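You operate a simulated robot arm through the tools that you are given. There is no shell and no other tool.

You run a simulated robot arm. Do the job below in one go: nothing can be reset, and whatever is moved stays where it is left.

Task
Take flange G6 off the black stand and lay it and its nut on the round table.
Fine: yellow arm in before the round table's socket wrench undoes the nut, free again afterwards; put the wrench back; the other flange stays. Set down upright: socket wrench. Where these are worked on the way, their far stop is far enough and under half their travel is too little: yellow arm.

The check looks at the end state, three seconds after you hand in, the way a careful person would. Anything else that was tipped, shoved, dropped, spilled or broken makes it a failure.

Robot
A 7-joint arm with a four-finger gripper, fixed in place. Base frame: the origin is on the floor under the middle of its stand, x ahead of it, y to its left, z up; the work surface is at about z = 720. Units: mm, rad, N and s.
It reaches about 1223 mm from its shoulder. Its first joint turns from -1.204 to 3.002 rad. Payload 3.67 kg.
Tool frame: the origin (TCP) lies between the finger pads and is the grasp point; the fingertips stand 28 mm ahead of it; z points along the fingers, y is the line along which they close. The gripper opens to 112 mm; its body begins 73 mm behind the TCP.
Orientation is that of the tool frame in the base frame, as a unit quaternion [w, x, y, z]. With the fingers straight down and closing along the base's y, the tool's x points along the base's -x, its y along +y and its z along -z.

Tools
- The arm moves only by the tool jog_arm. Its argument "moves" is text: rows parted by semicolons, each of 7 numbers parted by spaces: the shift along the base's x, y, z in mm, then the turn, a rotation vector about the base's x, y, z in rad, then the opening, from 0 (shut) to 1 (fully open). In form: x y z wx wy wz hand; .... A call has 1 to 20 rows; each row shifts and turns the commanded pose from where the row before left it. Rows are played at 5 a second. More than 50 mm and 0.15 rad between two rows, or a gripper value outside its range, and nothing of the call is played. Where a pose cannot be reached the arm comes as near as it can. A force on the tool above 40 N (or 10 N above the force at the start of the call, whichever is more), or a blocked arm, ends the call early, and 0.2 s more pass. Each finger travels about 102.5 mm/s and halts on what it meets, pressing with about 41 N; the grip force reading is that of the motor and also rises with nothing between the fingers. The clock runs only during rows and for 0.2 s after the last one: add rows that do not move to give the fingers time. It gives the time, the measured TCP pose, the force on the tool (base axes), the opening and the grip force at its end, in the units of the frame above (readings bear some noise), with the torque about the TCP (base axes, N m) and any sound that the robot's microphone picked up, and new pictures: "pictures" is both (left out), scene, wrist or none.
- Cameras (640 x 400 px; columns grow to the right, rows downward): "scene" is fixed at [398.7, 499.3, 1488.7]; the picture's right is [-0.83, -0.56, 0.00], its down [-0.22, 0.32, -0.92] and it looks along [0.51, -0.76, -0.39] (base axes); focal length 375 px, centre (320, 200). "wrist" rides on the gripper at [60, -18, -104] in the tool frame; the picture's right is [0.29, 0.96, 0.00], its down [-0.80, 0.24, -0.55] and it looks along [-0.53, 0.16, 0.83] (tool axes); focal length 234 px, centre (320, 200). There is no depth. A picture from a camera that has moved, and an enlarged one, comes with that camera's place and axes in the base frame and with its lens.
- lift_body(by): slides the trunk up (or, below 0, down) by that many mm; the arm rides with it, the base frame stays. It gives what a move gives, with no picture.
- zoom(camera, box): a new picture of the part [left, top, right, bottom] of that camera's present view, enlarged. It takes no simulated time.
- finish_job(): hands the job in; it is judged then, once.

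Nothing tells you positions but the pictures and the camera data. Unless the task says otherwise, let go and move clear before handing in.

The tools are called after ">>>" by a JSON object that holds its "name" and its "arguments". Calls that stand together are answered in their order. jog_arm: Moves the arm, as the interface text tells. Its arguments: {"type":"object","properties":{"moves":{"type":"string"},"pictures":{"type":"string","enum":["both","scene","wrist","none"]}},"required":["moves"]} The other tools are called the same way: lift_body (by) moves the trunk up or down; zoom (camera, box) takes an enlarged picture of a part of a camera's view; finish_job () hands the job in.

At the start:

```text
time: 0.0
ee_pos: [614.7, -631.3, 1140.2]
orientation: [0.0, 0.0, 1.0, 0.001]
contact_force: [0.5, 0.7, -0.5]
ft_torque: [0.0, 0.0, -0.02]
finger_gap: 111.6
grip_force: 0.0
trunk travel left (down, up): [-550.0, 290.0]
```

scene: 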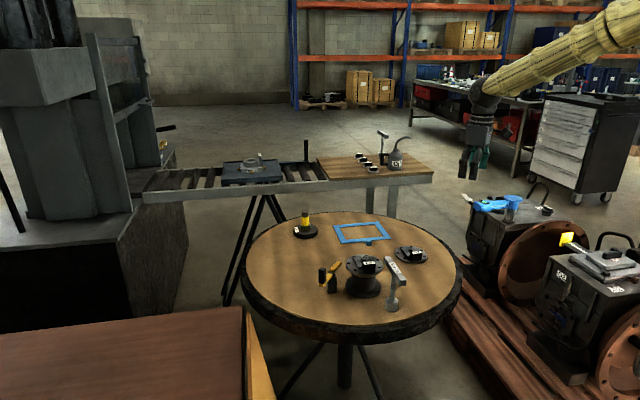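
wrist: 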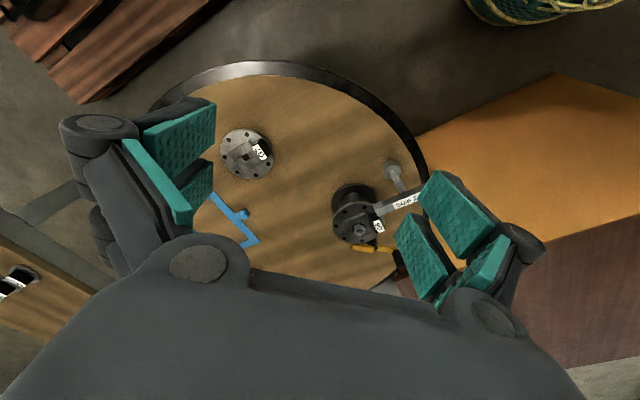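

I see a round table with a black stand carrying a flange, another flange to the right, a socket wrench, a blue frame and a yellow-topped item. I'll enlarge the views to find out what is what before moving.

>>> {"name": "zoom", "arguments": {"camera": "scene", "box": [240, 200, 470, 344]}}

>>> {"name": "zoom", "arguments": {"camera": "scene", "box": [310, 240, 430, 315]}}

>>> {"name": "zoom", "arguments": {"camera": "wrist", "box": [190, 60, 450, 280]}}

>>> {"name": "zoom", "arguments": {"camera": "scene", "box": [460, 170, 640, 300]}}

>>> {"name": "zoom", "arguments": {"camera": "scene", "box": [140, 110, 440, 220]}}

```text
2.78 times, centred on (355, 272) of scene
camera zoom: at [398.7, 499.3, 1488.7], right [-0.83, -0.56, 0.0], down [-0.22, 0.32, -0.92], along [0.51, -0.76, -0.39], focal length 1041 px, centre (223, 0)
```

zoom: 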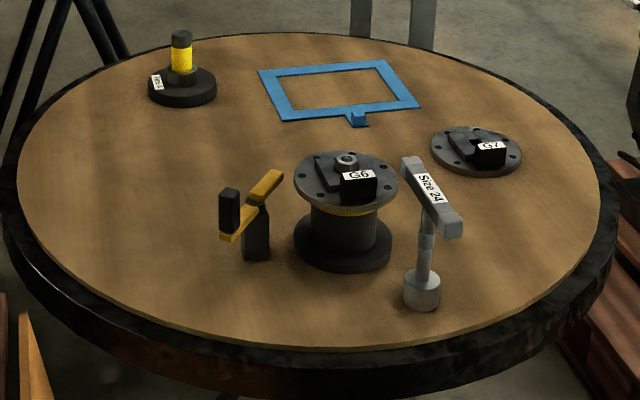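

```text
5.33 times, centred on (370, 278) of scene
camera zoom: at [398.7, 499.3, 1488.7], right [-0.83, -0.56, 0.0], down [-0.22, 0.32, -0.92], along [0.51, -0.76, -0.39], focal length 1998 px, centre (53, -213)
```

zoom: 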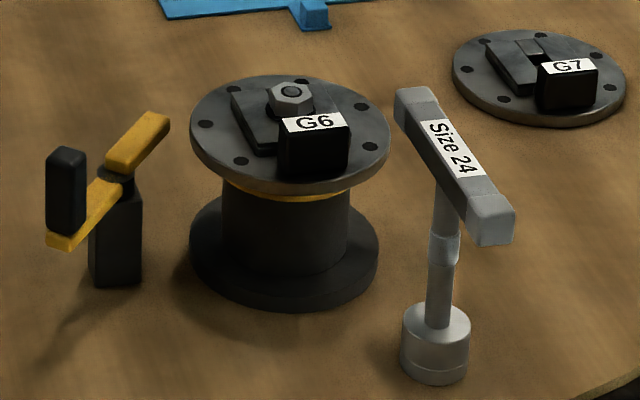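

```text
1.82 times, centred on (320, 170) of wrist
camera zoom: at [555.7, -647.9, 1242.8], right [-0.29, 0.96, 0.0], down [0.8, 0.24, 0.55], along [0.53, 0.16, -0.83], focal length 426 px, centre (320, 254)
```

zoom: 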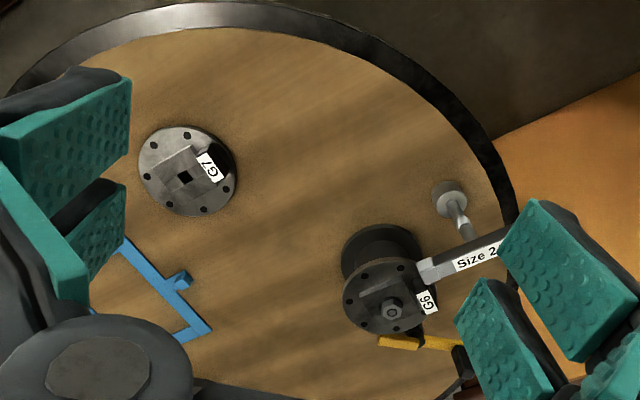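

```text
3.08 times, centred on (550, 235) of scene
camera zoom: at [398.7, 499.3, 1488.7], right [-0.83, -0.56, 0.0], down [-0.22, 0.32, -0.92], along [0.51, -0.76, -0.39], focal length 1153 px, centre (-388, 92)
```

zoom: 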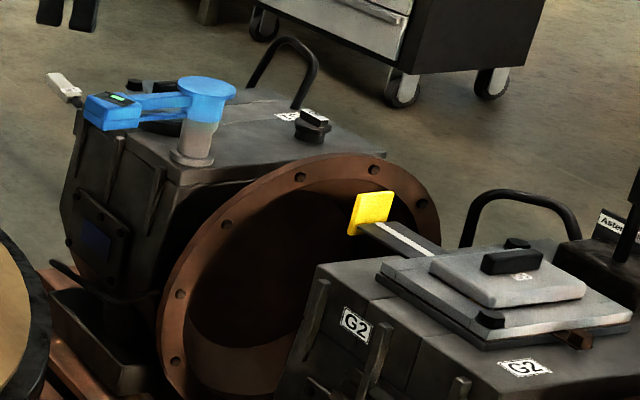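

```text
2.13 times, centred on (290, 165) of scene
camera zoom: at [398.7, 499.3, 1488.7], right [-0.83, -0.56, 0.0], down [-0.22, 0.32, -0.92], along [0.51, -0.76, -0.39], focal length 799 px, centre (384, 275)
```

zoom: 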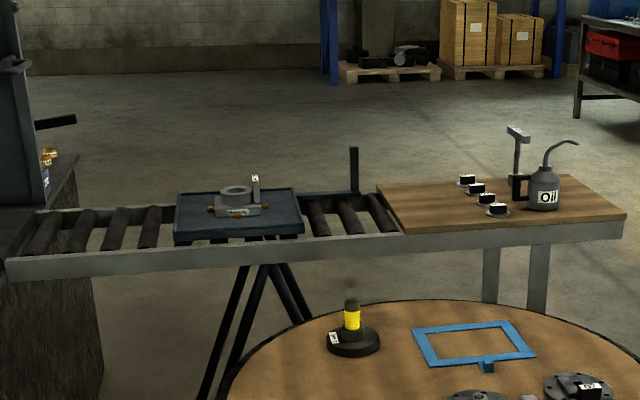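

Flange G6 sits at about (868, -458, 812) with the table top near z = 720. The wrench stands at about (744, -415), its T-bar near z = 855, and the yellow arm is just beyond the stand. I'll bring the wrist camera closer for a better look.

>>> {"name": "jog_arm", "arguments": {"moves": "21.9 20.3 -26 0 0 0 1; 21.9 20.3 -26 0 0 0 1; 21.9 20.3 -26 0 0 0 1; 21.9 20.3 -26 0 0 0 1; 21.9 20.3 -26 0 0 0 1; 21.9 20.3 -26 0 0 0 1; 21.9 20.3 -26 0 0 0 1; 0 0 0 0 0 0 1"}}

```text
time: 1.8
ee_pos: [767.8, -488.5, 959.0]
orientation: [0.001, 0.0, 1.0, 0.0]
contact_force: [0.0, -0.5, -0.9]
ft_torque: [0.0, 0.0, 0.0]
finger_gap: 112.2
grip_force: 0.1
trunk travel left (down, up): [-550.0, 290.0]
camera wrist: at [709.0, -505.3, 1062.0], right [-0.29, 0.96, 0.0], down [0.8, 0.24, 0.55], along [0.53, 0.16, -0.83], focal length 234 px, centre (320, 200)
```

scene: 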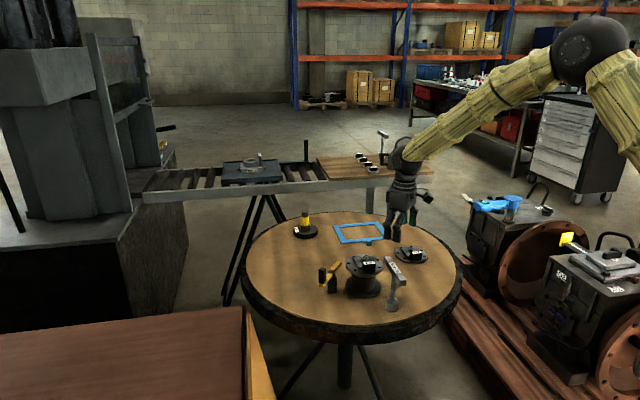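
wrist: 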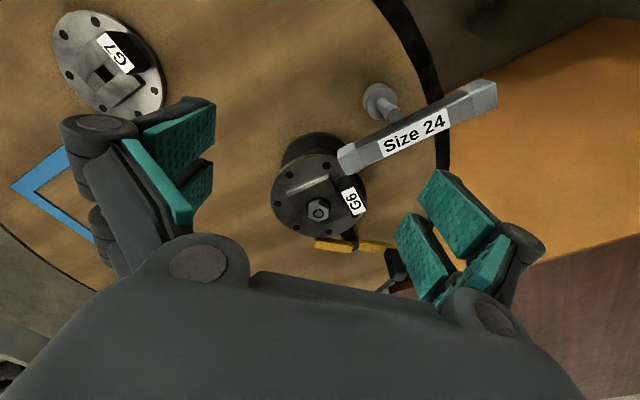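

The arm is above the table, clear of everything. I'll enlarge the flange, the yellow arm and the wrench in both views.

>>> {"name": "zoom", "arguments": {"camera": "wrist", "box": [240, 110, 440, 310]}}

>>> {"name": "zoom", "arguments": {"camera": "scene", "box": [305, 245, 385, 305]}}

>>> {"name": "zoom", "arguments": {"camera": "wrist", "box": [260, 60, 520, 230]}}

```text
2.00 times, centred on (340, 210) of wrist
camera zoom: at [709.0, -505.3, 1062.0], right [-0.29, 0.96, 0.0], down [0.8, 0.24, 0.55], along [0.53, 0.16, -0.83], focal length 468 px, centre (280, 180)
```

zoom: 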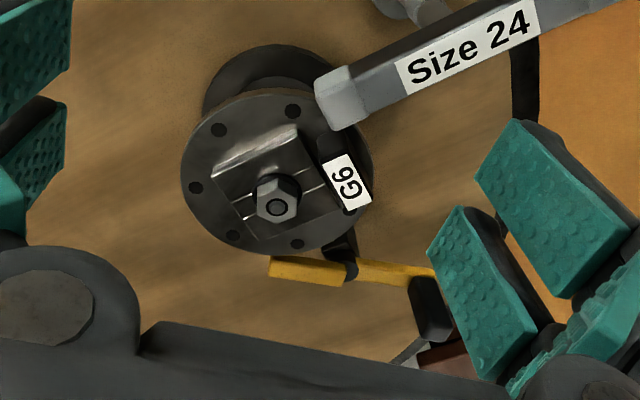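

```text
6.67 times, centred on (345, 275) of scene
camera zoom: at [398.7, 499.3, 1488.7], right [-0.83, -0.56, 0.0], down [-0.22, 0.32, -0.92], along [0.51, -0.76, -0.39], focal length 2498 px, centre (153, -300)
```

zoom: 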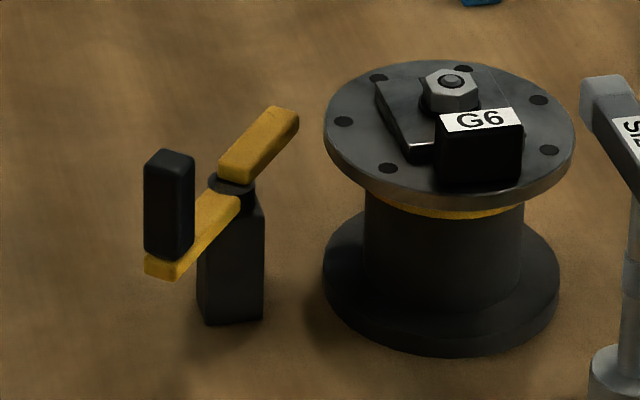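

```text
2.35 times, centred on (390, 145) of wrist
camera zoom: at [709.0, -505.3, 1062.0], right [-0.29, 0.96, 0.0], down [0.8, 0.24, 0.55], along [0.53, 0.16, -0.83], focal length 551 px, centre (155, 329)
```

zoom: 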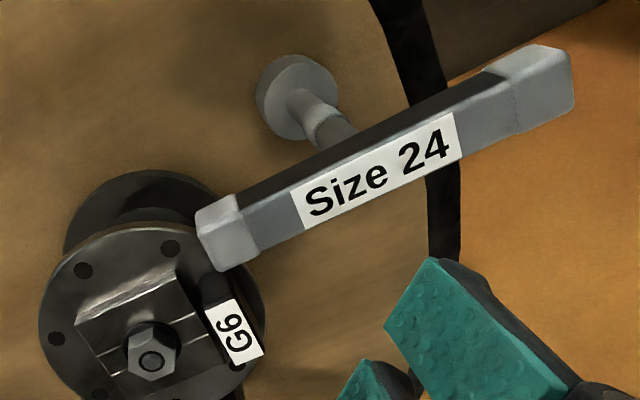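

The yellow arm pivots near (943, -377): its tip points along -y to about (953, -440) and its black grip is at about (935, -305), with its top near z = 853. I'll go above that grip for a closer view before turning it.

>>> {"name": "jog_arm", "arguments": {"moves": "28 31 -1 0 0 0 1; 28 31 -1 0 0 0 1; 28 31 -1 0 0 0 1; 28 31 -1 0 0 0 1; 28 31 -1 0 0 0 1; 27 29 -1 0 0 0 1; 0 0 0 0 0 0 1"}}

```text
time: 3.4
ee_pos: [935.9, -304.7, 952.6]
orientation: [0.0, 0.0, 1.0, 0.001]
contact_force: [-0.9, -0.8, 0.1]
ft_torque: [0.0, -0.02, 0.0]
finger_gap: 112.0
grip_force: 0.1
trunk travel left (down, up): [-550.0, 290.0]
camera wrist: at [876.4, -322.1, 1055.5], right [-0.29, 0.96, 0.0], down [0.8, 0.24, 0.55], along [0.53, 0.16, -0.83], focal length 234 px, centre (320, 200)
```

scene: 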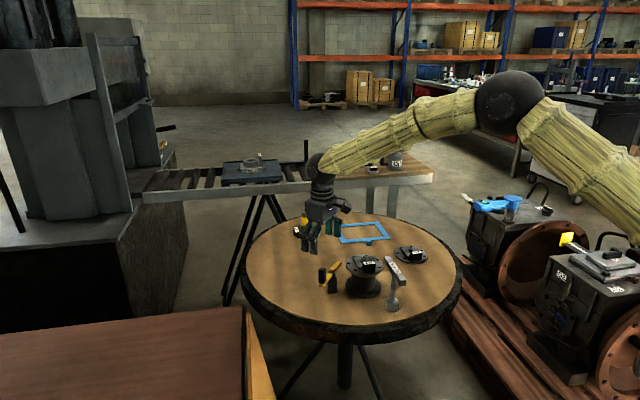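
wrist: 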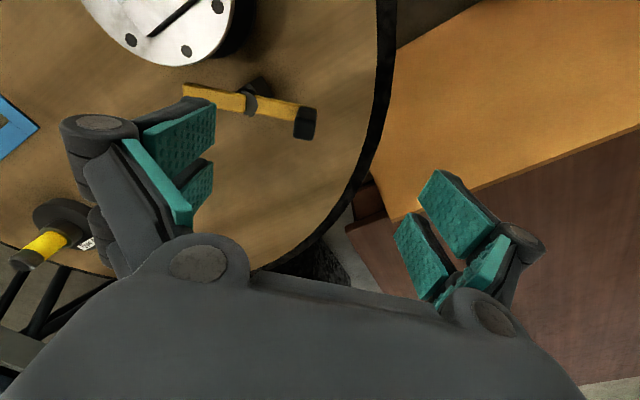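

>>> {"name": "zoom", "arguments": {"camera": "wrist", "box": [170, 60, 350, 172]}}

>>> {"name": "zoom", "arguments": {"camera": "scene", "box": [290, 200, 430, 300]}}

```text
3.56 times, centred on (260, 116) of wrist
camera zoom: at [876.4, -322.1, 1055.5], right [-0.29, 0.96, 0.0], down [0.8, 0.24, 0.55], along [0.53, 0.16, -0.83], focal length 833 px, centre (533, 499)
```

zoom: 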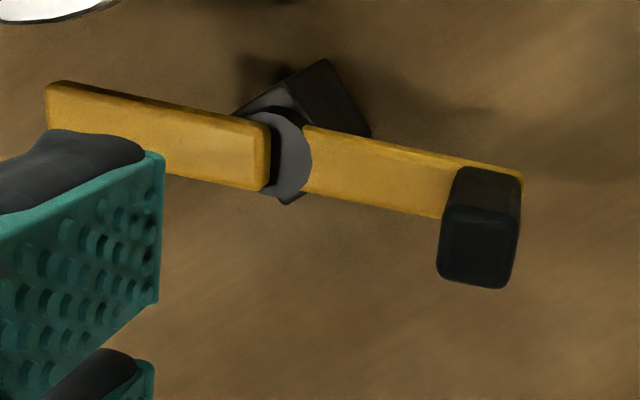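

```text
4.00 times, centred on (360, 250) of scene
camera zoom: at [398.7, 499.3, 1488.7], right [-0.83, -0.56, 0.0], down [-0.22, 0.32, -0.92], along [0.51, -0.76, -0.39], focal length 1498 px, centre (160, 0)
```

zoom: 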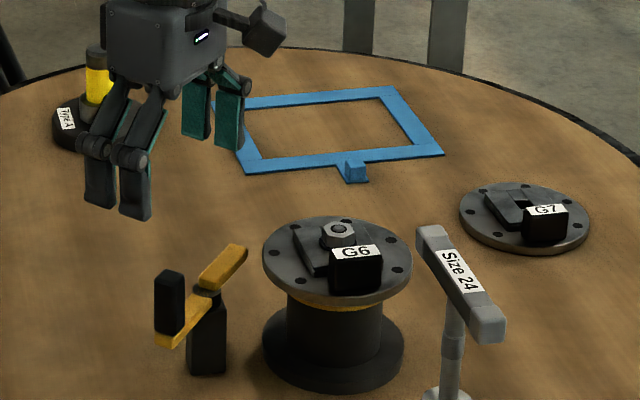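

The yellow arm is stepped: its tip bar tops out near z = 804, the pivot is at about (945, -376) and the black grip at about (940, -317), topping near z = 853. I'll lower the open hand around the grip.

>>> {"name": "jog_arm", "arguments": {"moves": "4 -12.8 0 0 0 0 1; 0 0 -28 0 0 0 1; 0 0 -28 0 0 0 1; 0 0 -28 0 0 0 1; 0 0 -27 0 0 0 1; 0 0 0 0 0 0 1"}}

```text
time: 4.8
ee_pos: [938.4, -315.7, 840.8]
orientation: [0.0, 0.0, 1.0, 0.0]
contact_force: [-0.6, 0.1, 1.0]
ft_torque: [-0.02, -0.01, 0.01]
finger_gap: 112.1
grip_force: 0.0
trunk travel left (down, up): [-550.0, 290.0]
camera wrist: at [879.8, -334.1, 944.3], right [-0.29, 0.96, 0.0], down [0.8, 0.24, 0.55], along [0.53, 0.16, -0.83], focal length 234 px, centre (320, 200)
```

scene: 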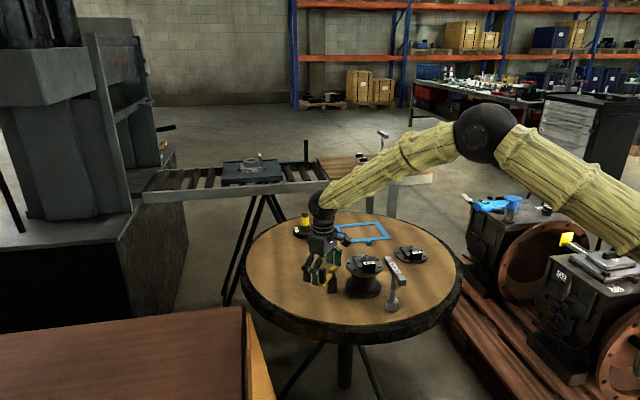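
wrist: 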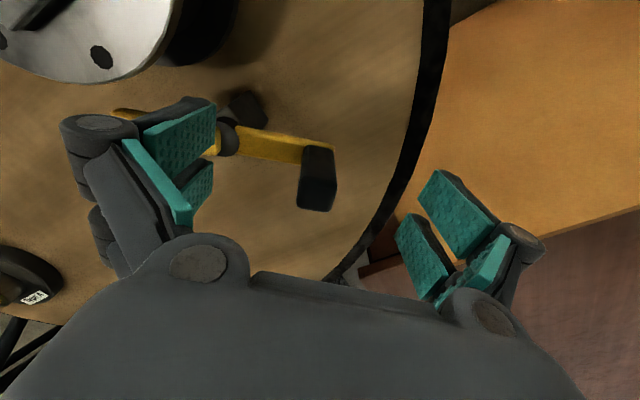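

The black grip stands between the fingers. Closing on it now.

>>> {"name": "jog_arm", "arguments": {"moves": "0 0 0 0 0 0 0.5; 0 0 0 0 0 0 0.2; 0 0 0 0 0 0 0; 0 0 0 0 0 0 0; 0 0 0 0 0 0 0"}}

```text
time: 6.0
ee_pos: [940.3, -318.4, 839.6]
orientation: [0.001, 0.0, 1.0, 0.0]
contact_force: [13.3, -6.4, 1.0]
ft_torque: [-0.22, -0.23, 0.85]
finger_gap: 20.8
grip_force: 44.7
trunk travel left (down, up): [-550.0, 290.0]
camera wrist: at [881.3, -335.1, 943.7], right [-0.29, 0.96, 0.0], down [0.8, 0.24, 0.56], along [0.53, 0.16, -0.83], focal length 234 px, centre (320, 200)
```

scene: 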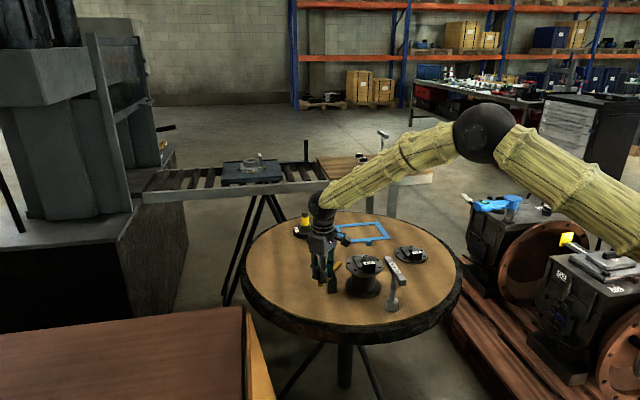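
wrist: 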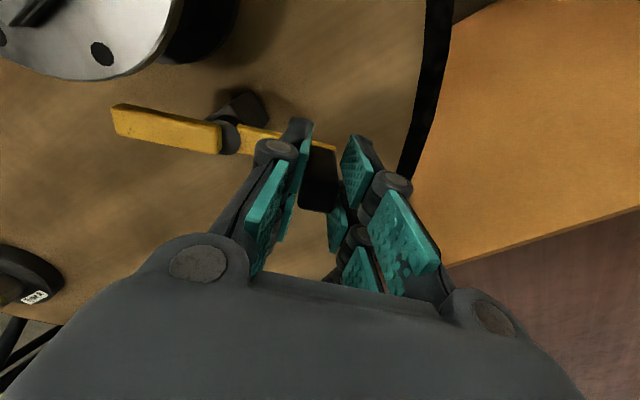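

The grip is held (gap 20.8 mm). Now I swing it clockwise about the pivot, a few rows first to see that it moves freely.

>>> {"name": "jog_arm", "arguments": {"moves": "7 0.2 0 0 0 -0.12 0; 7 -0.7 0 0 0 -0.12 0; 6.9 -1.5 0 0 0 -0.12 0; 0 0 0 0 0 0 0"}}

```text
time: 7.0
ee_pos: [960.9, -318.9, 839.8]
orientation: [-0.001, 0.18, 0.984, 0.0]
contact_force: [13.0, -1.7, 5.4]
ft_torque: [0.13, 0.0, 0.87]
finger_gap: 21.5
grip_force: 45.4
trunk travel left (down, up): [-550.0, 290.0]
camera wrist: at [899.3, -313.7, 943.7], right [0.07, 1.0, 0.0], down [0.83, -0.06, 0.55], along [0.55, -0.04, -0.83], focal length 234 px, centre (320, 200)
```

scene: 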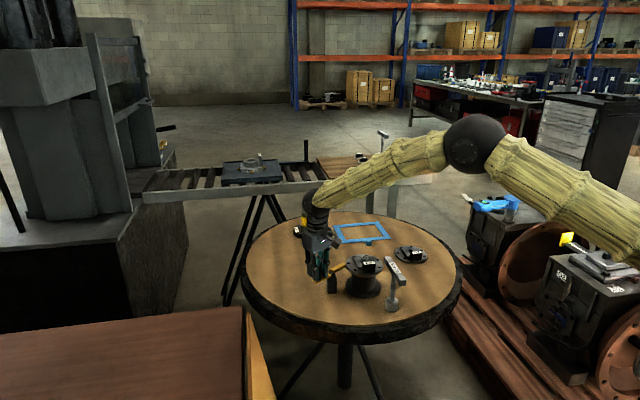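
wrist: 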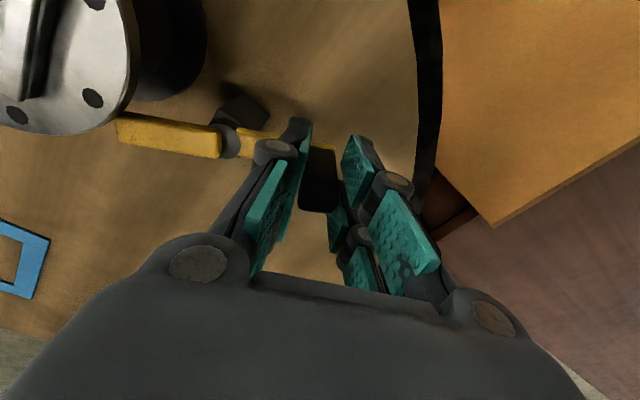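

The arm turns with the hand. I'll check the tip's height against the flange rim before going on.

>>> {"name": "zoom", "arguments": {"camera": "scene", "box": [305, 240, 395, 300]}}

>>> {"name": "zoom", "arguments": {"camera": "wrist", "box": [0, 30, 320, 230]}}

```text
6.67 times, centred on (350, 270) of scene
camera zoom: at [398.7, 499.3, 1488.7], right [-0.83, -0.56, 0.0], down [-0.22, 0.32, -0.92], along [0.51, -0.76, -0.39], focal length 2498 px, centre (120, -267)
```

zoom: 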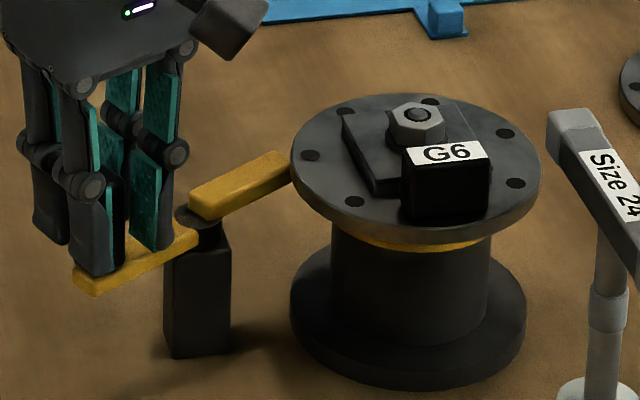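

```text
2.00 times, centred on (160, 130) of wrist
camera zoom: at [899.3, -313.7, 943.7], right [0.07, 1.0, 0.0], down [0.83, -0.06, 0.55], along [0.55, -0.04, -0.83], focal length 468 px, centre (640, 340)
```

zoom: 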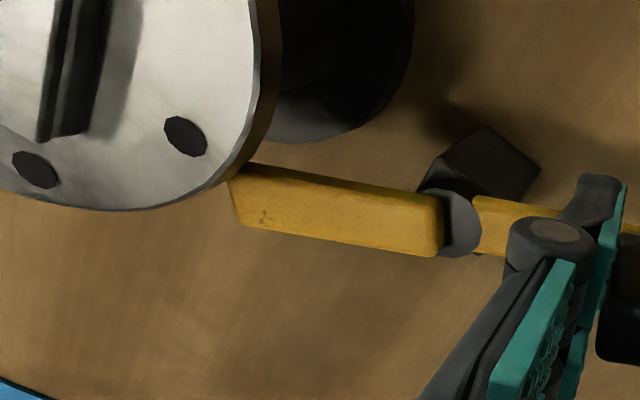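

>>> {"name": "jog_arm", "arguments": {"moves": "3.4 -1.2 0 0 0 -0.06 0; 3.3 -1.3 0 0 0 -0.06 0; 0 0 0 0 0 0 0"}}

>>> {"name": "zoom", "arguments": {"camera": "wrist", "box": [0, 30, 320, 230]}}

>>> {"name": "zoom", "arguments": {"camera": "scene", "box": [305, 240, 395, 300]}}

```text
time: 7.8
ee_pos: [967.7, -320.2, 841.1]
orientation: [0.0, 0.237, 0.971, 0.0]
contact_force: [16.2, 4.2, 7.4]
ft_torque: [0.25, -0.11, 0.9]
finger_gap: 21.4
grip_force: 45.1
trunk travel left (down, up): [-550.0, 290.0]
camera wrist: at [907.0, -308.0, 943.7], right [0.19, 0.98, 0.0], down [0.82, -0.16, 0.55], along [0.54, -0.1, -0.83], focal length 234 px, centre (320, 200)
```

scene: 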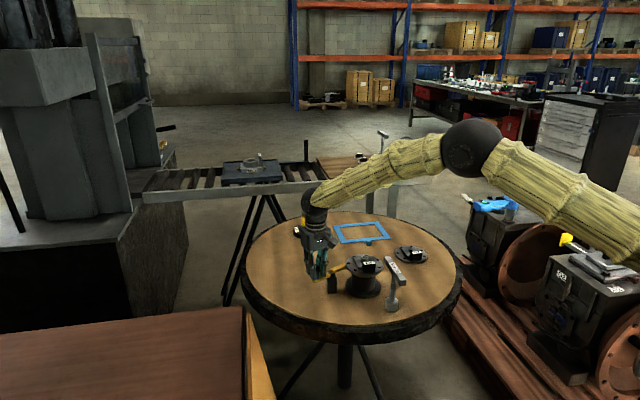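
wrist: 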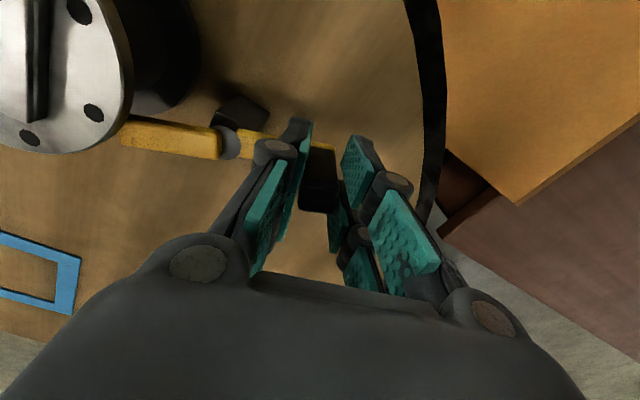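

```text
2.00 times, centred on (160, 130) of wrist
camera zoom: at [907.0, -308.0, 943.7], right [0.19, 0.98, 0.0], down [0.82, -0.16, 0.55], along [0.54, -0.1, -0.83], focal length 468 px, centre (640, 340)
```

zoom: 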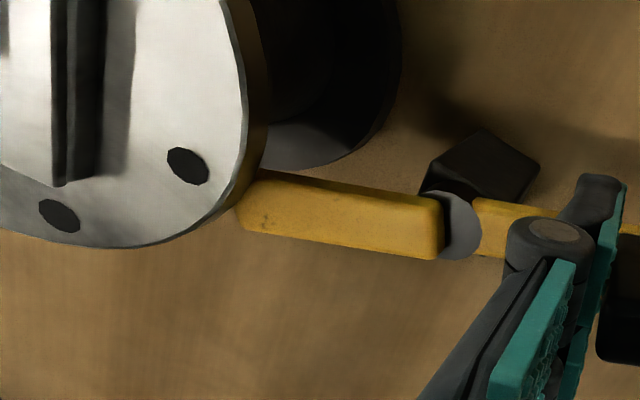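

```text
6.67 times, centred on (350, 270) of scene
camera zoom: at [398.7, 499.3, 1488.7], right [-0.83, -0.56, 0.0], down [-0.22, 0.32, -0.92], along [0.51, -0.76, -0.39], focal length 2498 px, centre (120, -267)
```

zoom: 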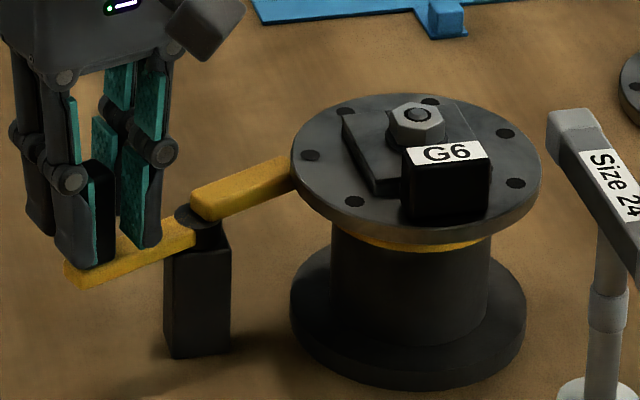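

The tip is passing just beneath the flange rim with low force, so I keep swinging it toward its stop.

>>> {"name": "jog_arm", "arguments": {"moves": "4.3 -2 0 0 0 -0.08 0; 4.1 -2.3 0 0 0 -0.08 0; 3.9 -2.6 0 0 0 -0.08 0; 0 0 0 0 0 0 0"}}

>>> {"name": "zoom", "arguments": {"camera": "wrist", "box": [0, 30, 320, 230]}}

>>> {"name": "zoom", "arguments": {"camera": "scene", "box": [305, 240, 395, 300]}}

```text
time: 8.8
ee_pos: [980.9, -325.4, 840.6]
orientation: [0.001, 0.351, 0.936, 0.0]
contact_force: [21.6, 17.1, 6.1]
ft_torque: [0.9, -0.01, 0.55]
finger_gap: 20.4
grip_force: 45.0
trunk travel left (down, up): [-550.0, 290.0]
camera wrist: at [924.6, -299.0, 943.6], right [0.41, 0.91, 0.0], down [0.76, -0.35, 0.55], along [0.5, -0.23, -0.83], focal length 234 px, centre (320, 200)
```

scene: 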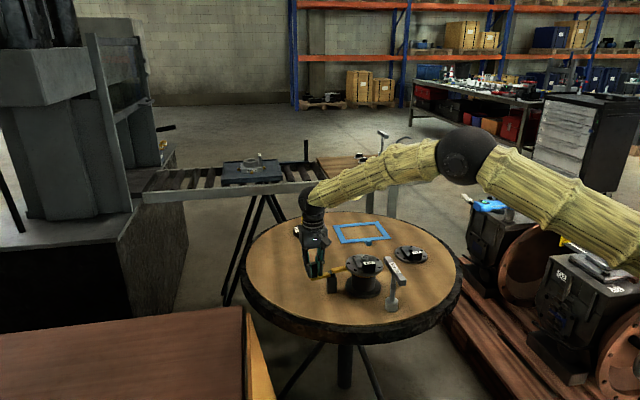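
wrist: 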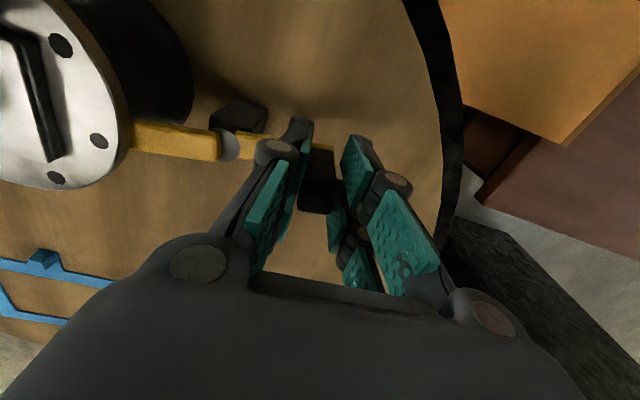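

```text
2.00 times, centred on (160, 130) of wrist
camera zoom: at [924.6, -299.0, 943.6], right [0.41, 0.91, 0.0], down [0.76, -0.35, 0.55], along [0.5, -0.23, -0.83], focal length 468 px, centre (640, 340)
```

zoom: 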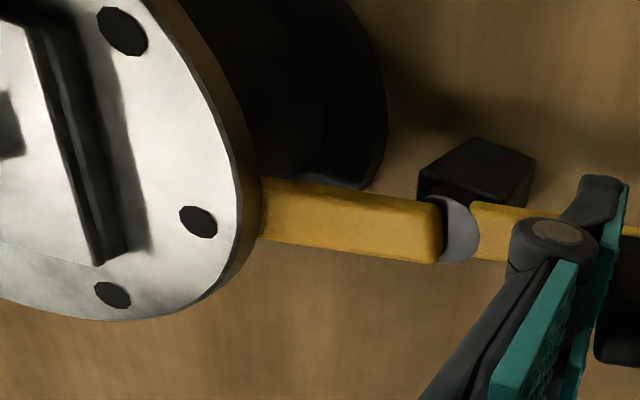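

```text
6.67 times, centred on (350, 270) of scene
camera zoom: at [398.7, 499.3, 1488.7], right [-0.83, -0.56, 0.0], down [-0.22, 0.32, -0.92], along [0.51, -0.76, -0.39], focal length 2498 px, centre (120, -267)
```

zoom: 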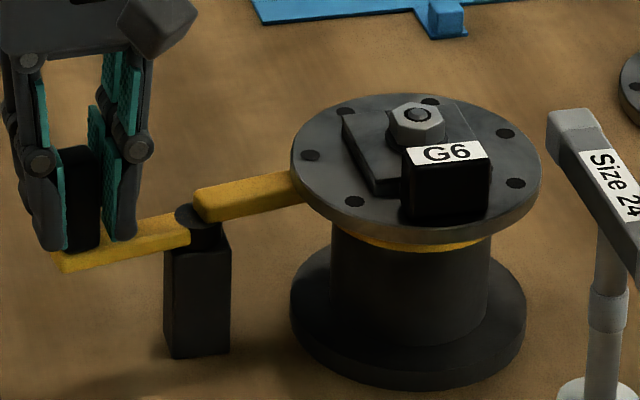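

>>> {"name": "jog_arm", "arguments": {"moves": "5.6 -0.5 0 0 0 -0.08 0; 3.7 -3.2 0 0 0 -0.08 0; 3.4 -3.5 0 0 0 -0.08 0; 0 0 0 0 0 0 0"}}

>>> {"name": "zoom", "arguments": {"camera": "wrist", "box": [0, 30, 320, 230]}}

>>> {"name": "zoom", "arguments": {"camera": "scene", "box": [305, 240, 395, 300]}}

```text
time: 9.8
ee_pos: [991.7, -333.5, 839.8]
orientation: [0.0, 0.462, 0.887, 0.0]
contact_force: [7.0, 20.3, 4.8]
ft_torque: [0.14, -0.42, 0.51]
finger_gap: 20.8
grip_force: 44.9
trunk travel left (down, up): [-550.0, 290.0]
camera wrist: at [943.3, -293.5, 943.6], right [0.62, 0.79, 0.0], down [0.65, -0.52, 0.55], along [0.43, -0.34, -0.83], focal length 234 px, centre (320, 200)
```

scene: 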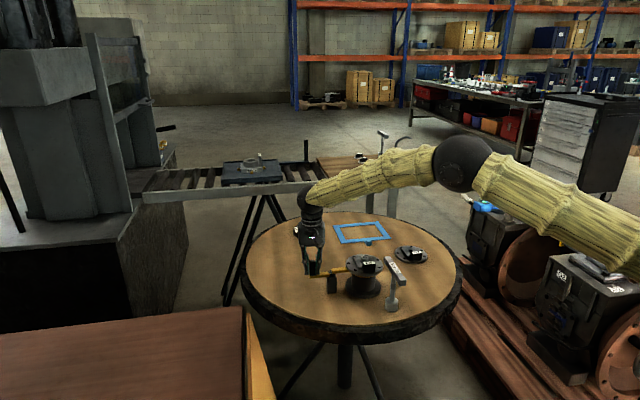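
wrist: 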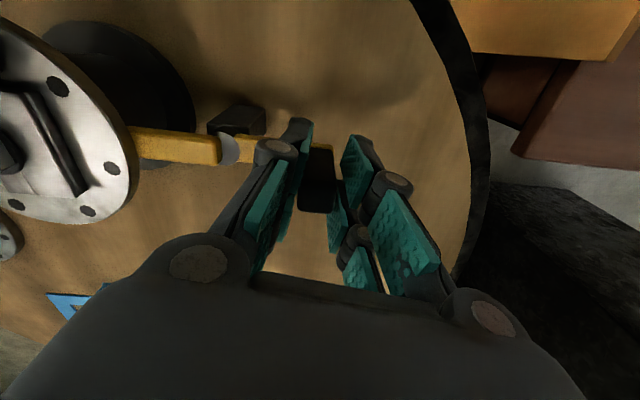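

```text
2.00 times, centred on (160, 130) of wrist
camera zoom: at [943.3, -293.5, 943.6], right [0.62, 0.79, 0.0], down [0.65, -0.52, 0.55], along [0.43, -0.34, -0.83], focal length 468 px, centre (640, 340)
```

zoom: 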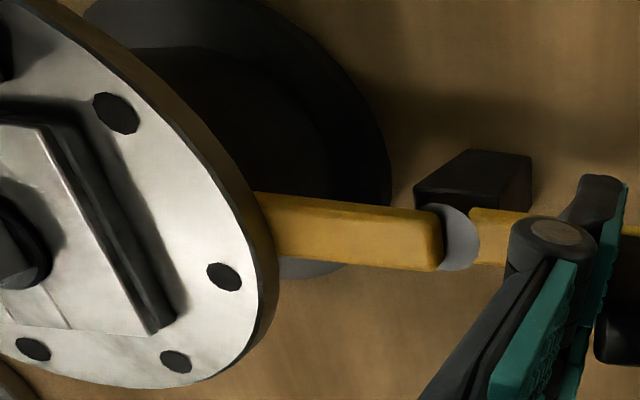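

```text
6.67 times, centred on (350, 270) of scene
camera zoom: at [398.7, 499.3, 1488.7], right [-0.83, -0.56, 0.0], down [-0.22, 0.32, -0.92], along [0.51, -0.76, -0.39], focal length 2498 px, centre (120, -267)
```

zoom: 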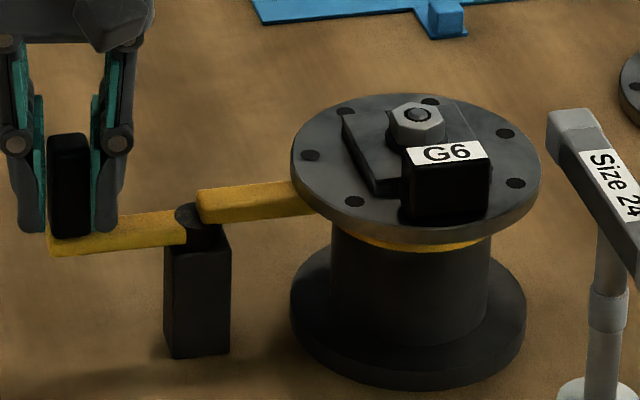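

>>> {"name": "jog_arm", "arguments": {"moves": "3.4 -1.9 0 0 0 -0.06 0; 2.5 -2.7 0 0 0 -0.06 0; 2.4 -2.9 0 0 0 -0.06 0; 0 0 0 0 0 0 0", "pictures": "wrist"}}

>>> {"name": "zoom", "arguments": {"camera": "scene", "box": [305, 240, 395, 300]}}

```text
time: 10.4
ee_pos: [993.1, -332.4, 841.1]
orientation: [-0.005, 0.502, 0.865, 0.001]
contact_force: [-10.2, 16.3, 6.1]
ft_torque: [0.52, 0.24, 0.24]
finger_gap: 21.3
grip_force: 44.7
trunk travel left (down, up): [-550.0, 290.0]
stopped in row 2: the force on the tool passed its limit at 44 N (the readings are from after the stop); the commanded pose is now the measured one
camera wrist: at [949.2, -290.6, 944.0], right [0.69, 0.73, 0.0], down [0.61, -0.58, 0.55], along [0.4, -0.38, -0.84], focal length 234 px, centre (320, 200)
```

wrist: 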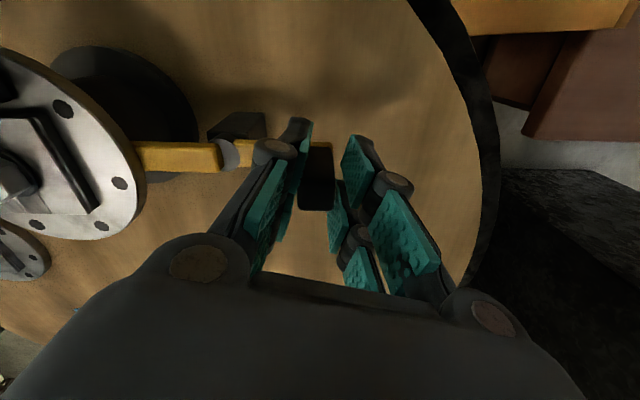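

```text
6.67 times, centred on (350, 270) of scene
camera zoom: at [398.7, 499.3, 1488.7], right [-0.83, -0.56, 0.0], down [-0.22, 0.32, -0.92], along [0.51, -0.76, -0.39], focal length 2498 px, centre (120, -267)
```

zoom: 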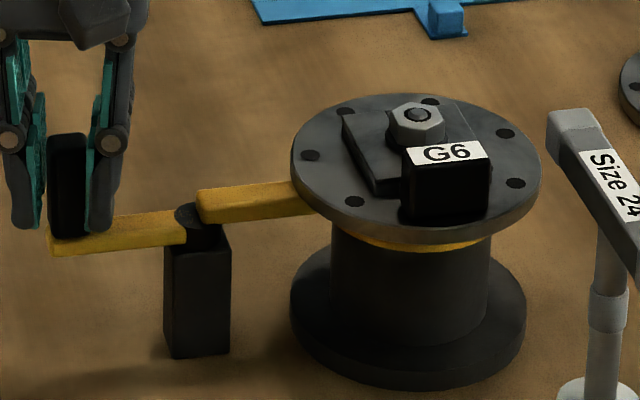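

The force rose to 44 N and the arm stopped moving: that is its far stop, with the tip locked in under the flange. I release the grip and rise.

>>> {"name": "jog_arm", "arguments": {"moves": "0 0 0 0 0 0 0.3; 0 0 0 0 0 0 0.45; 0 0 0 0 0 0 0.45; 0 0 25 0 0 0 0.45; 0 0 30 0 0 0 0.45; 0 0 35 0 0 0 0.45; 0 0 30 0 0 0 0.6; 0 0 0 0 0 0 0.6"}}

>>> {"name": "zoom", "arguments": {"camera": "scene", "box": [305, 220, 425, 300]}}

```text
time: 12.2
ee_pos: [994.3, -336.9, 957.9]
orientation: [-0.005, 0.502, 0.865, 0.0]
contact_force: [-0.4, -0.9, -0.2]
ft_torque: [0.03, 0.0, -0.02]
finger_gap: 67.1
grip_force: 0.0
trunk travel left (down, up): [-550.0, 290.0]
camera wrist: at [950.5, -293.1, 1061.4], right [0.69, 0.72, 0.0], down [0.61, -0.58, 0.55], along [0.39, -0.38, -0.84], focal length 234 px, centre (320, 200)
```

scene: 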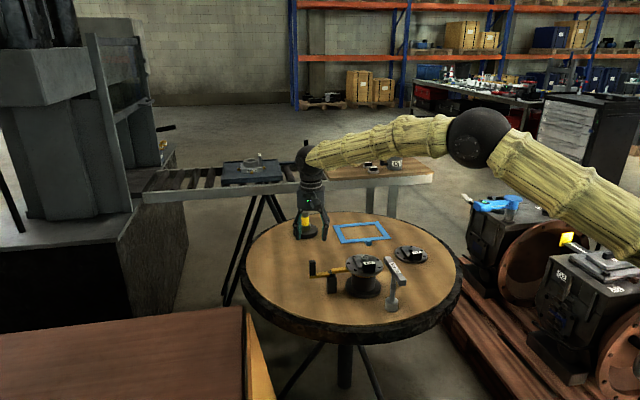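
wrist: 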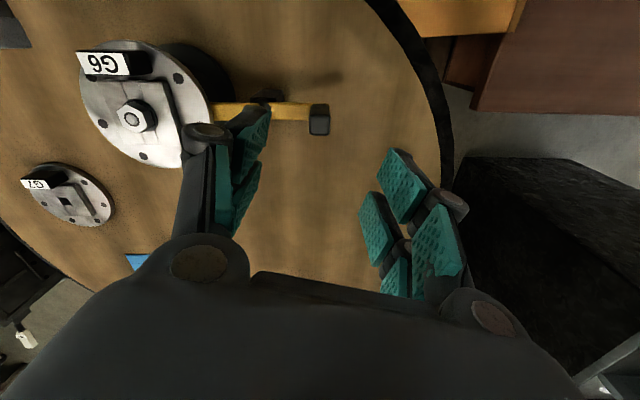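

```text
5.00 times, centred on (365, 260) of scene
camera zoom: at [398.7, 499.3, 1488.7], right [-0.83, -0.56, 0.0], down [-0.22, 0.32, -0.92], along [0.51, -0.76, -0.39], focal length 1873 px, centre (95, -100)
```

zoom: 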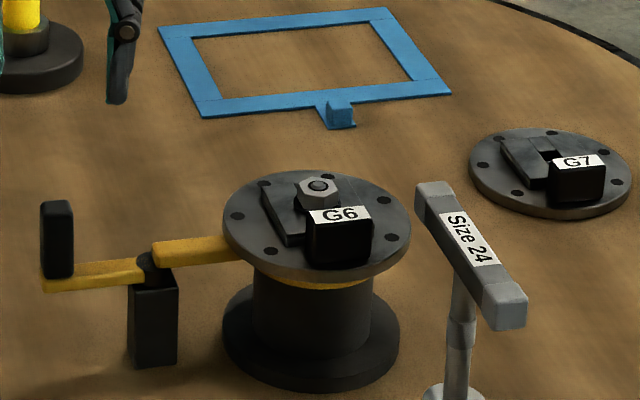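

The yellow arm stayed in. From here the wrist camera also shows the flange, so I'll enlarge that view to locate the nut.

>>> {"name": "zoom", "arguments": {"camera": "wrist", "box": [60, 30, 220, 180]}}

>>> {"name": "zoom", "arguments": {"camera": "wrist", "box": [0, 150, 150, 240]}}

```text
2.67 times, centred on (140, 105) of wrist
camera zoom: at [950.5, -293.1, 1061.4], right [0.69, 0.72, 0.0], down [0.61, -0.58, 0.55], along [0.39, -0.38, -0.84], focal length 624 px, centre (800, 453)
```

zoom: 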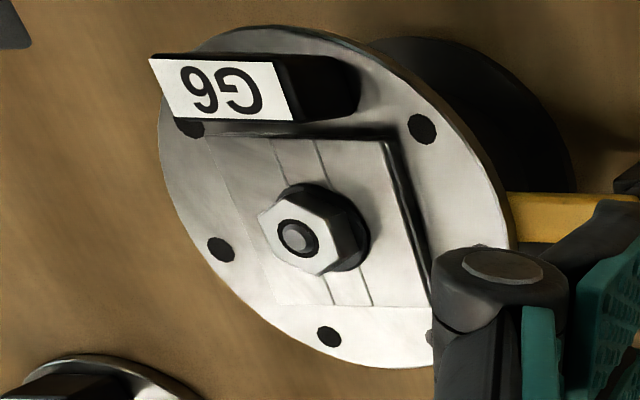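

```text
4.27 times, centred on (75, 195) of wrist
camera zoom: at [950.5, -293.1, 1061.4], right [0.69, 0.72, 0.0], down [0.61, -0.58, 0.55], along [0.39, -0.38, -0.84], focal length 999 px, centre (1365, 221)
```

zoom: 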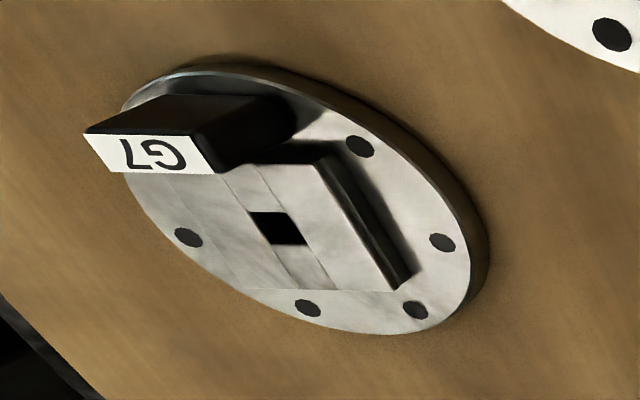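

Nut centre is at about (868.5, -459.5) with its top near z = 836. Next I go over the socket wrench at about (745, -410) with the hand turned so the fingers close across its T-bar.

>>> {"name": "jog_arm", "arguments": {"moves": "-41.3 -12.3 0 0 0 0.044 0.8; -41.3 -12.3 0 0 0 0.044 1; -41.3 -12.3 0 0 0 0.044 1; -41.3 -12.3 0 0 0 0.044 1; -41.3 -12.3 0 0 0 0.044 1; -41.3 -12.3 0 0 0 0.042 1; 0 0 0 0 0 0 1", "pictures": "wrist"}}

>>> {"name": "zoom", "arguments": {"camera": "wrist", "box": [200, 30, 440, 180]}}

```text
time: 13.8
ee_pos: [748.1, -409.6, 956.9]
orientation: [-0.005, 0.384, 0.923, 0.0]
contact_force: [0.3, -0.9, 0.1]
ft_torque: [0.02, 0.02, -0.01]
finger_gap: 112.0
grip_force: 0.2
trunk travel left (down, up): [-550.0, 290.0]
camera wrist: at [694.8, -378.1, 1060.3], right [0.48, 0.88, 0.0], down [0.74, -0.4, 0.55], along [0.48, -0.26, -0.84], focal length 234 px, centre (320, 200)
```

wrist: 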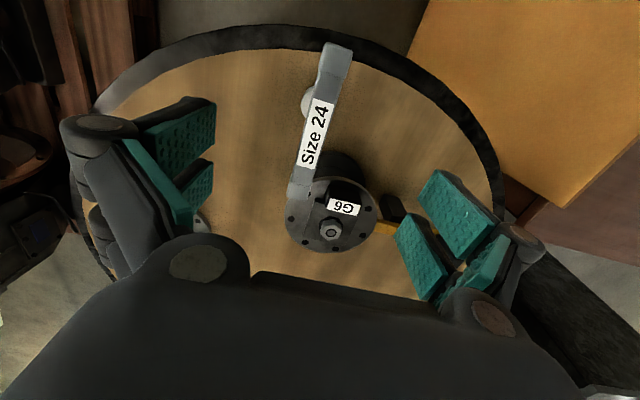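

```text
2.67 times, centred on (320, 105) of wrist
camera zoom: at [694.8, -378.1, 1060.3], right [0.48, 0.88, 0.0], down [0.74, -0.4, 0.55], along [0.48, -0.26, -0.84], focal length 624 px, centre (320, 453)
```

zoom: 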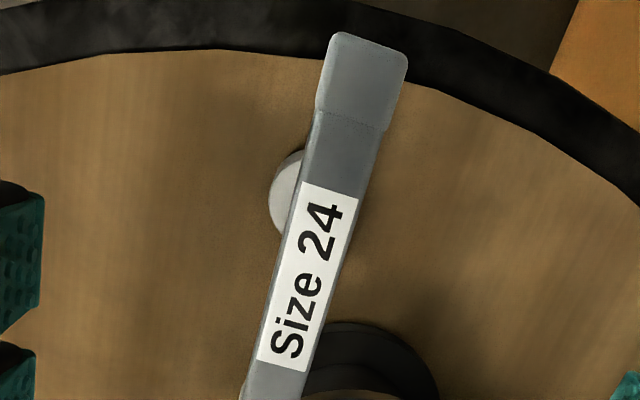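

>>> {"name": "zoom", "arguments": {"camera": "wrist", "box": [240, 120, 400, 260]}}

>>> {"name": "zoom", "arguments": {"camera": "wrist", "box": [260, 20, 380, 120]}}

>>> {"name": "zoom", "arguments": {"camera": "scene", "box": [360, 245, 440, 320]}}

```text
2.86 times, centred on (320, 190) of wrist
camera zoom: at [694.8, -378.1, 1060.3], right [0.48, 0.88, 0.0], down [0.74, -0.4, 0.55], along [0.48, -0.26, -0.84], focal length 669 px, centre (320, 229)
```

zoom: 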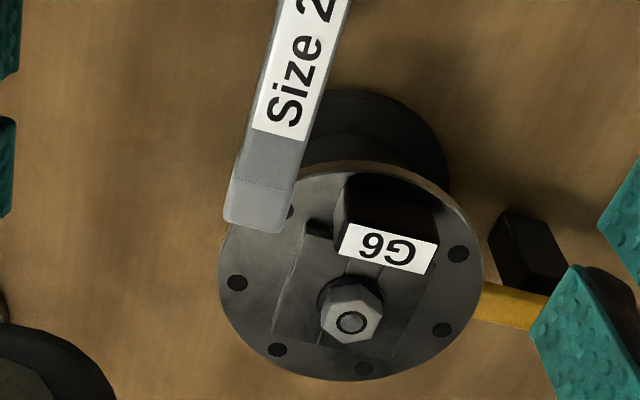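

```text
4.00 times, centred on (320, 70) of wrist
camera zoom: at [694.8, -378.1, 1060.3], right [0.48, 0.88, 0.0], down [0.74, -0.4, 0.55], along [0.48, -0.26, -0.84], focal length 937 px, centre (320, 720)
```

zoom: 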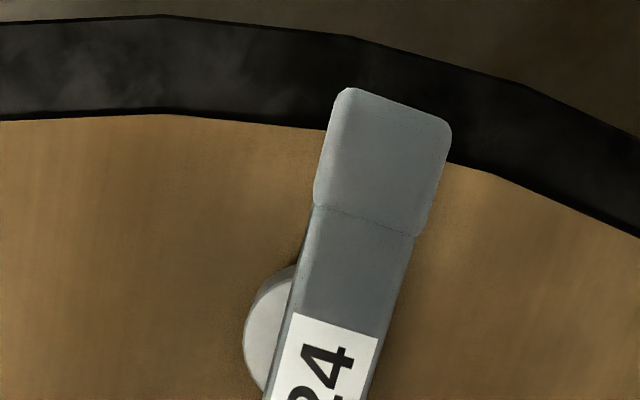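

```text
5.33 times, centred on (400, 282) of scene
camera zoom: at [398.7, 499.3, 1488.7], right [-0.83, -0.56, 0.0], down [-0.22, 0.32, -0.92], along [0.51, -0.76, -0.39], focal length 1998 px, centre (-107, -240)
```

zoom: 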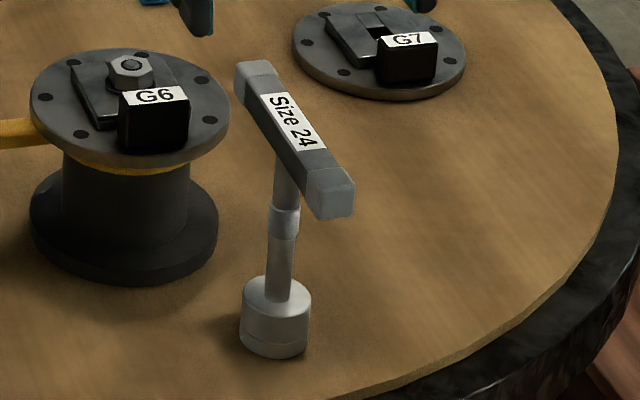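

The T-bar runs from about (790, -454) to (700, -366) with its centre at (745, -410) and its top near z = 868. I lower the open hand over it, levelling the small tilt on the way.

>>> {"name": "jog_arm", "arguments": {"moves": "-3.1 -0.7 -25 -0.004 -0.009 0.008 1; 0 0 -25 0 0 0 1; 0 0 -25 0 0 0 1; 0 0 -25 0 0 0 1; 0 0 0 0 0 0 1"}}

>>> {"name": "zoom", "arguments": {"camera": "wrist", "box": [200, 60, 440, 300]}}

>>> {"name": "zoom", "arguments": {"camera": "scene", "box": [320, 200, 460, 320]}}

```text
time: 15.0
ee_pos: [743.2, -410.2, 857.9]
orientation: [0.001, 0.382, 0.924, -0.001]
contact_force: [-0.7, 0.6, 0.8]
ft_torque: [-0.04, -0.01, 0.0]
finger_gap: 111.7
grip_force: 0.0
trunk travel left (down, up): [-550.0, 290.0]
camera wrist: at [689.1, -380.3, 961.2], right [0.47, 0.88, 0.0], down [0.73, -0.39, 0.56], along [0.49, -0.26, -0.83], focal length 234 px, centre (320, 200)
```

scene: 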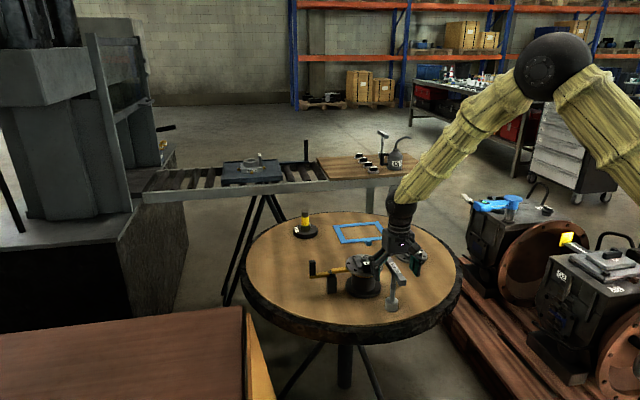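
wrist: 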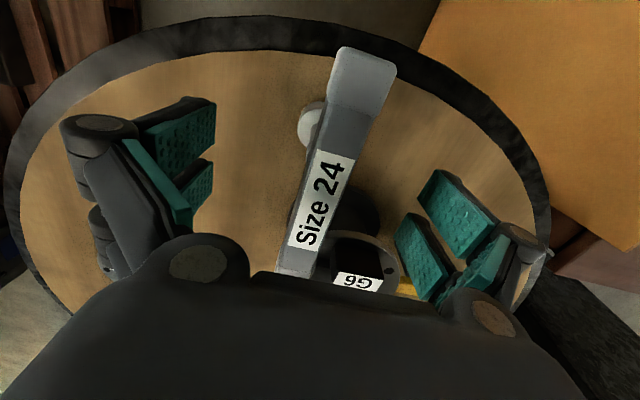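

```text
1.67 times, centred on (320, 180) of wrist
camera zoom: at [689.1, -380.3, 961.2], right [0.47, 0.88, 0.0], down [0.73, -0.39, 0.56], along [0.49, -0.26, -0.83], focal length 390 px, centre (320, 233)
```

zoom: 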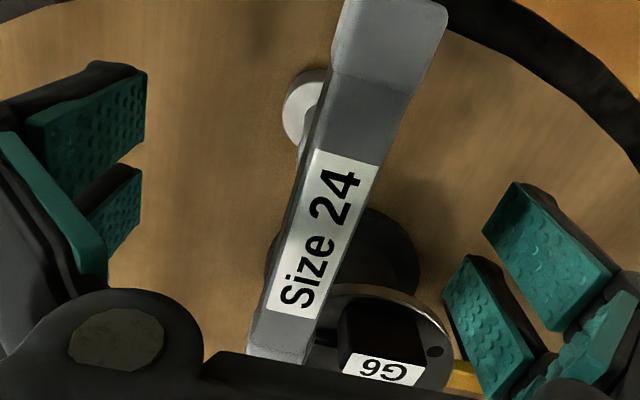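

```text
3.33 times, centred on (390, 260) of scene
camera zoom: at [398.7, 499.3, 1488.7], right [-0.83, -0.56, 0.0], down [-0.22, 0.32, -0.92], along [0.51, -0.76, -0.39], focal length 1249 px, centre (87, 0)
```

zoom: 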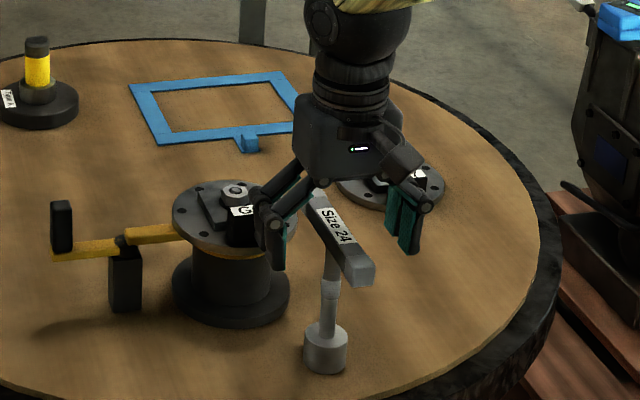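

The T-bar lies between the fingers, centred. Closing on it.

>>> {"name": "jog_arm", "arguments": {"moves": "0 0 0 0 0 0 0.5; 0 0 0 0 0 0 0.25; 0 0 0 0 0 0 0; 0 0 0 0 0 0 0; 0 0 0 0 0 0 0"}}

>>> {"name": "zoom", "arguments": {"camera": "scene", "box": [320, 200, 460, 320]}}

```text
time: 16.2
ee_pos: [744.0, -412.6, 857.4]
orientation: [0.0, 0.382, 0.924, -0.001]
contact_force: [0.3, 0.5, -0.1]
ft_torque: [0.0, -0.02, -0.01]
finger_gap: 18.9
grip_force: 41.0
trunk travel left (down, up): [-550.0, 290.0]
camera wrist: at [689.4, -380.5, 960.8], right [0.47, 0.88, 0.0], down [0.73, -0.39, 0.56], along [0.49, -0.26, -0.83], focal length 234 px, centre (320, 200)
```

scene: 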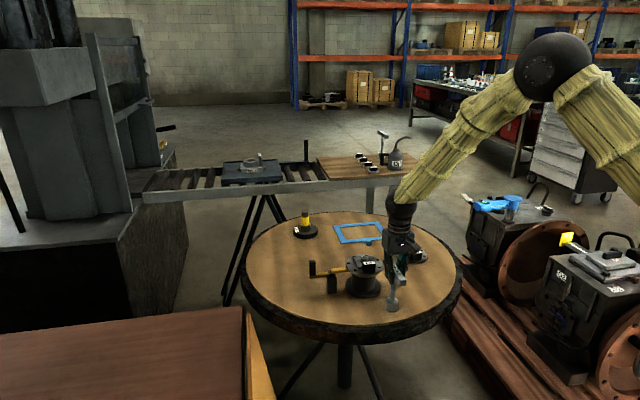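
wrist: 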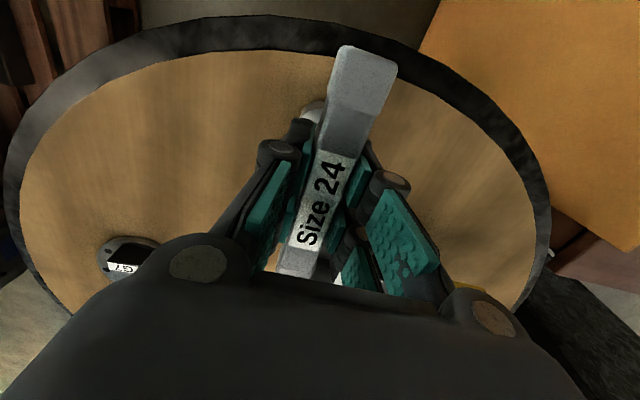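

```text
3.33 times, centred on (390, 260) of scene
camera zoom: at [398.7, 499.3, 1488.7], right [-0.83, -0.56, 0.0], down [-0.22, 0.32, -0.92], along [0.51, -0.76, -0.39], focal length 1249 px, centre (87, 0)
```

zoom: 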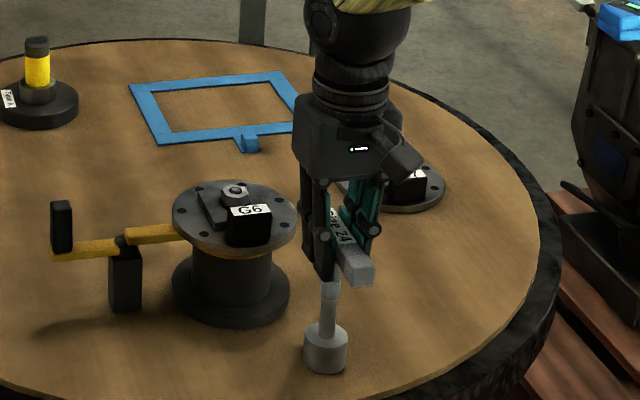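

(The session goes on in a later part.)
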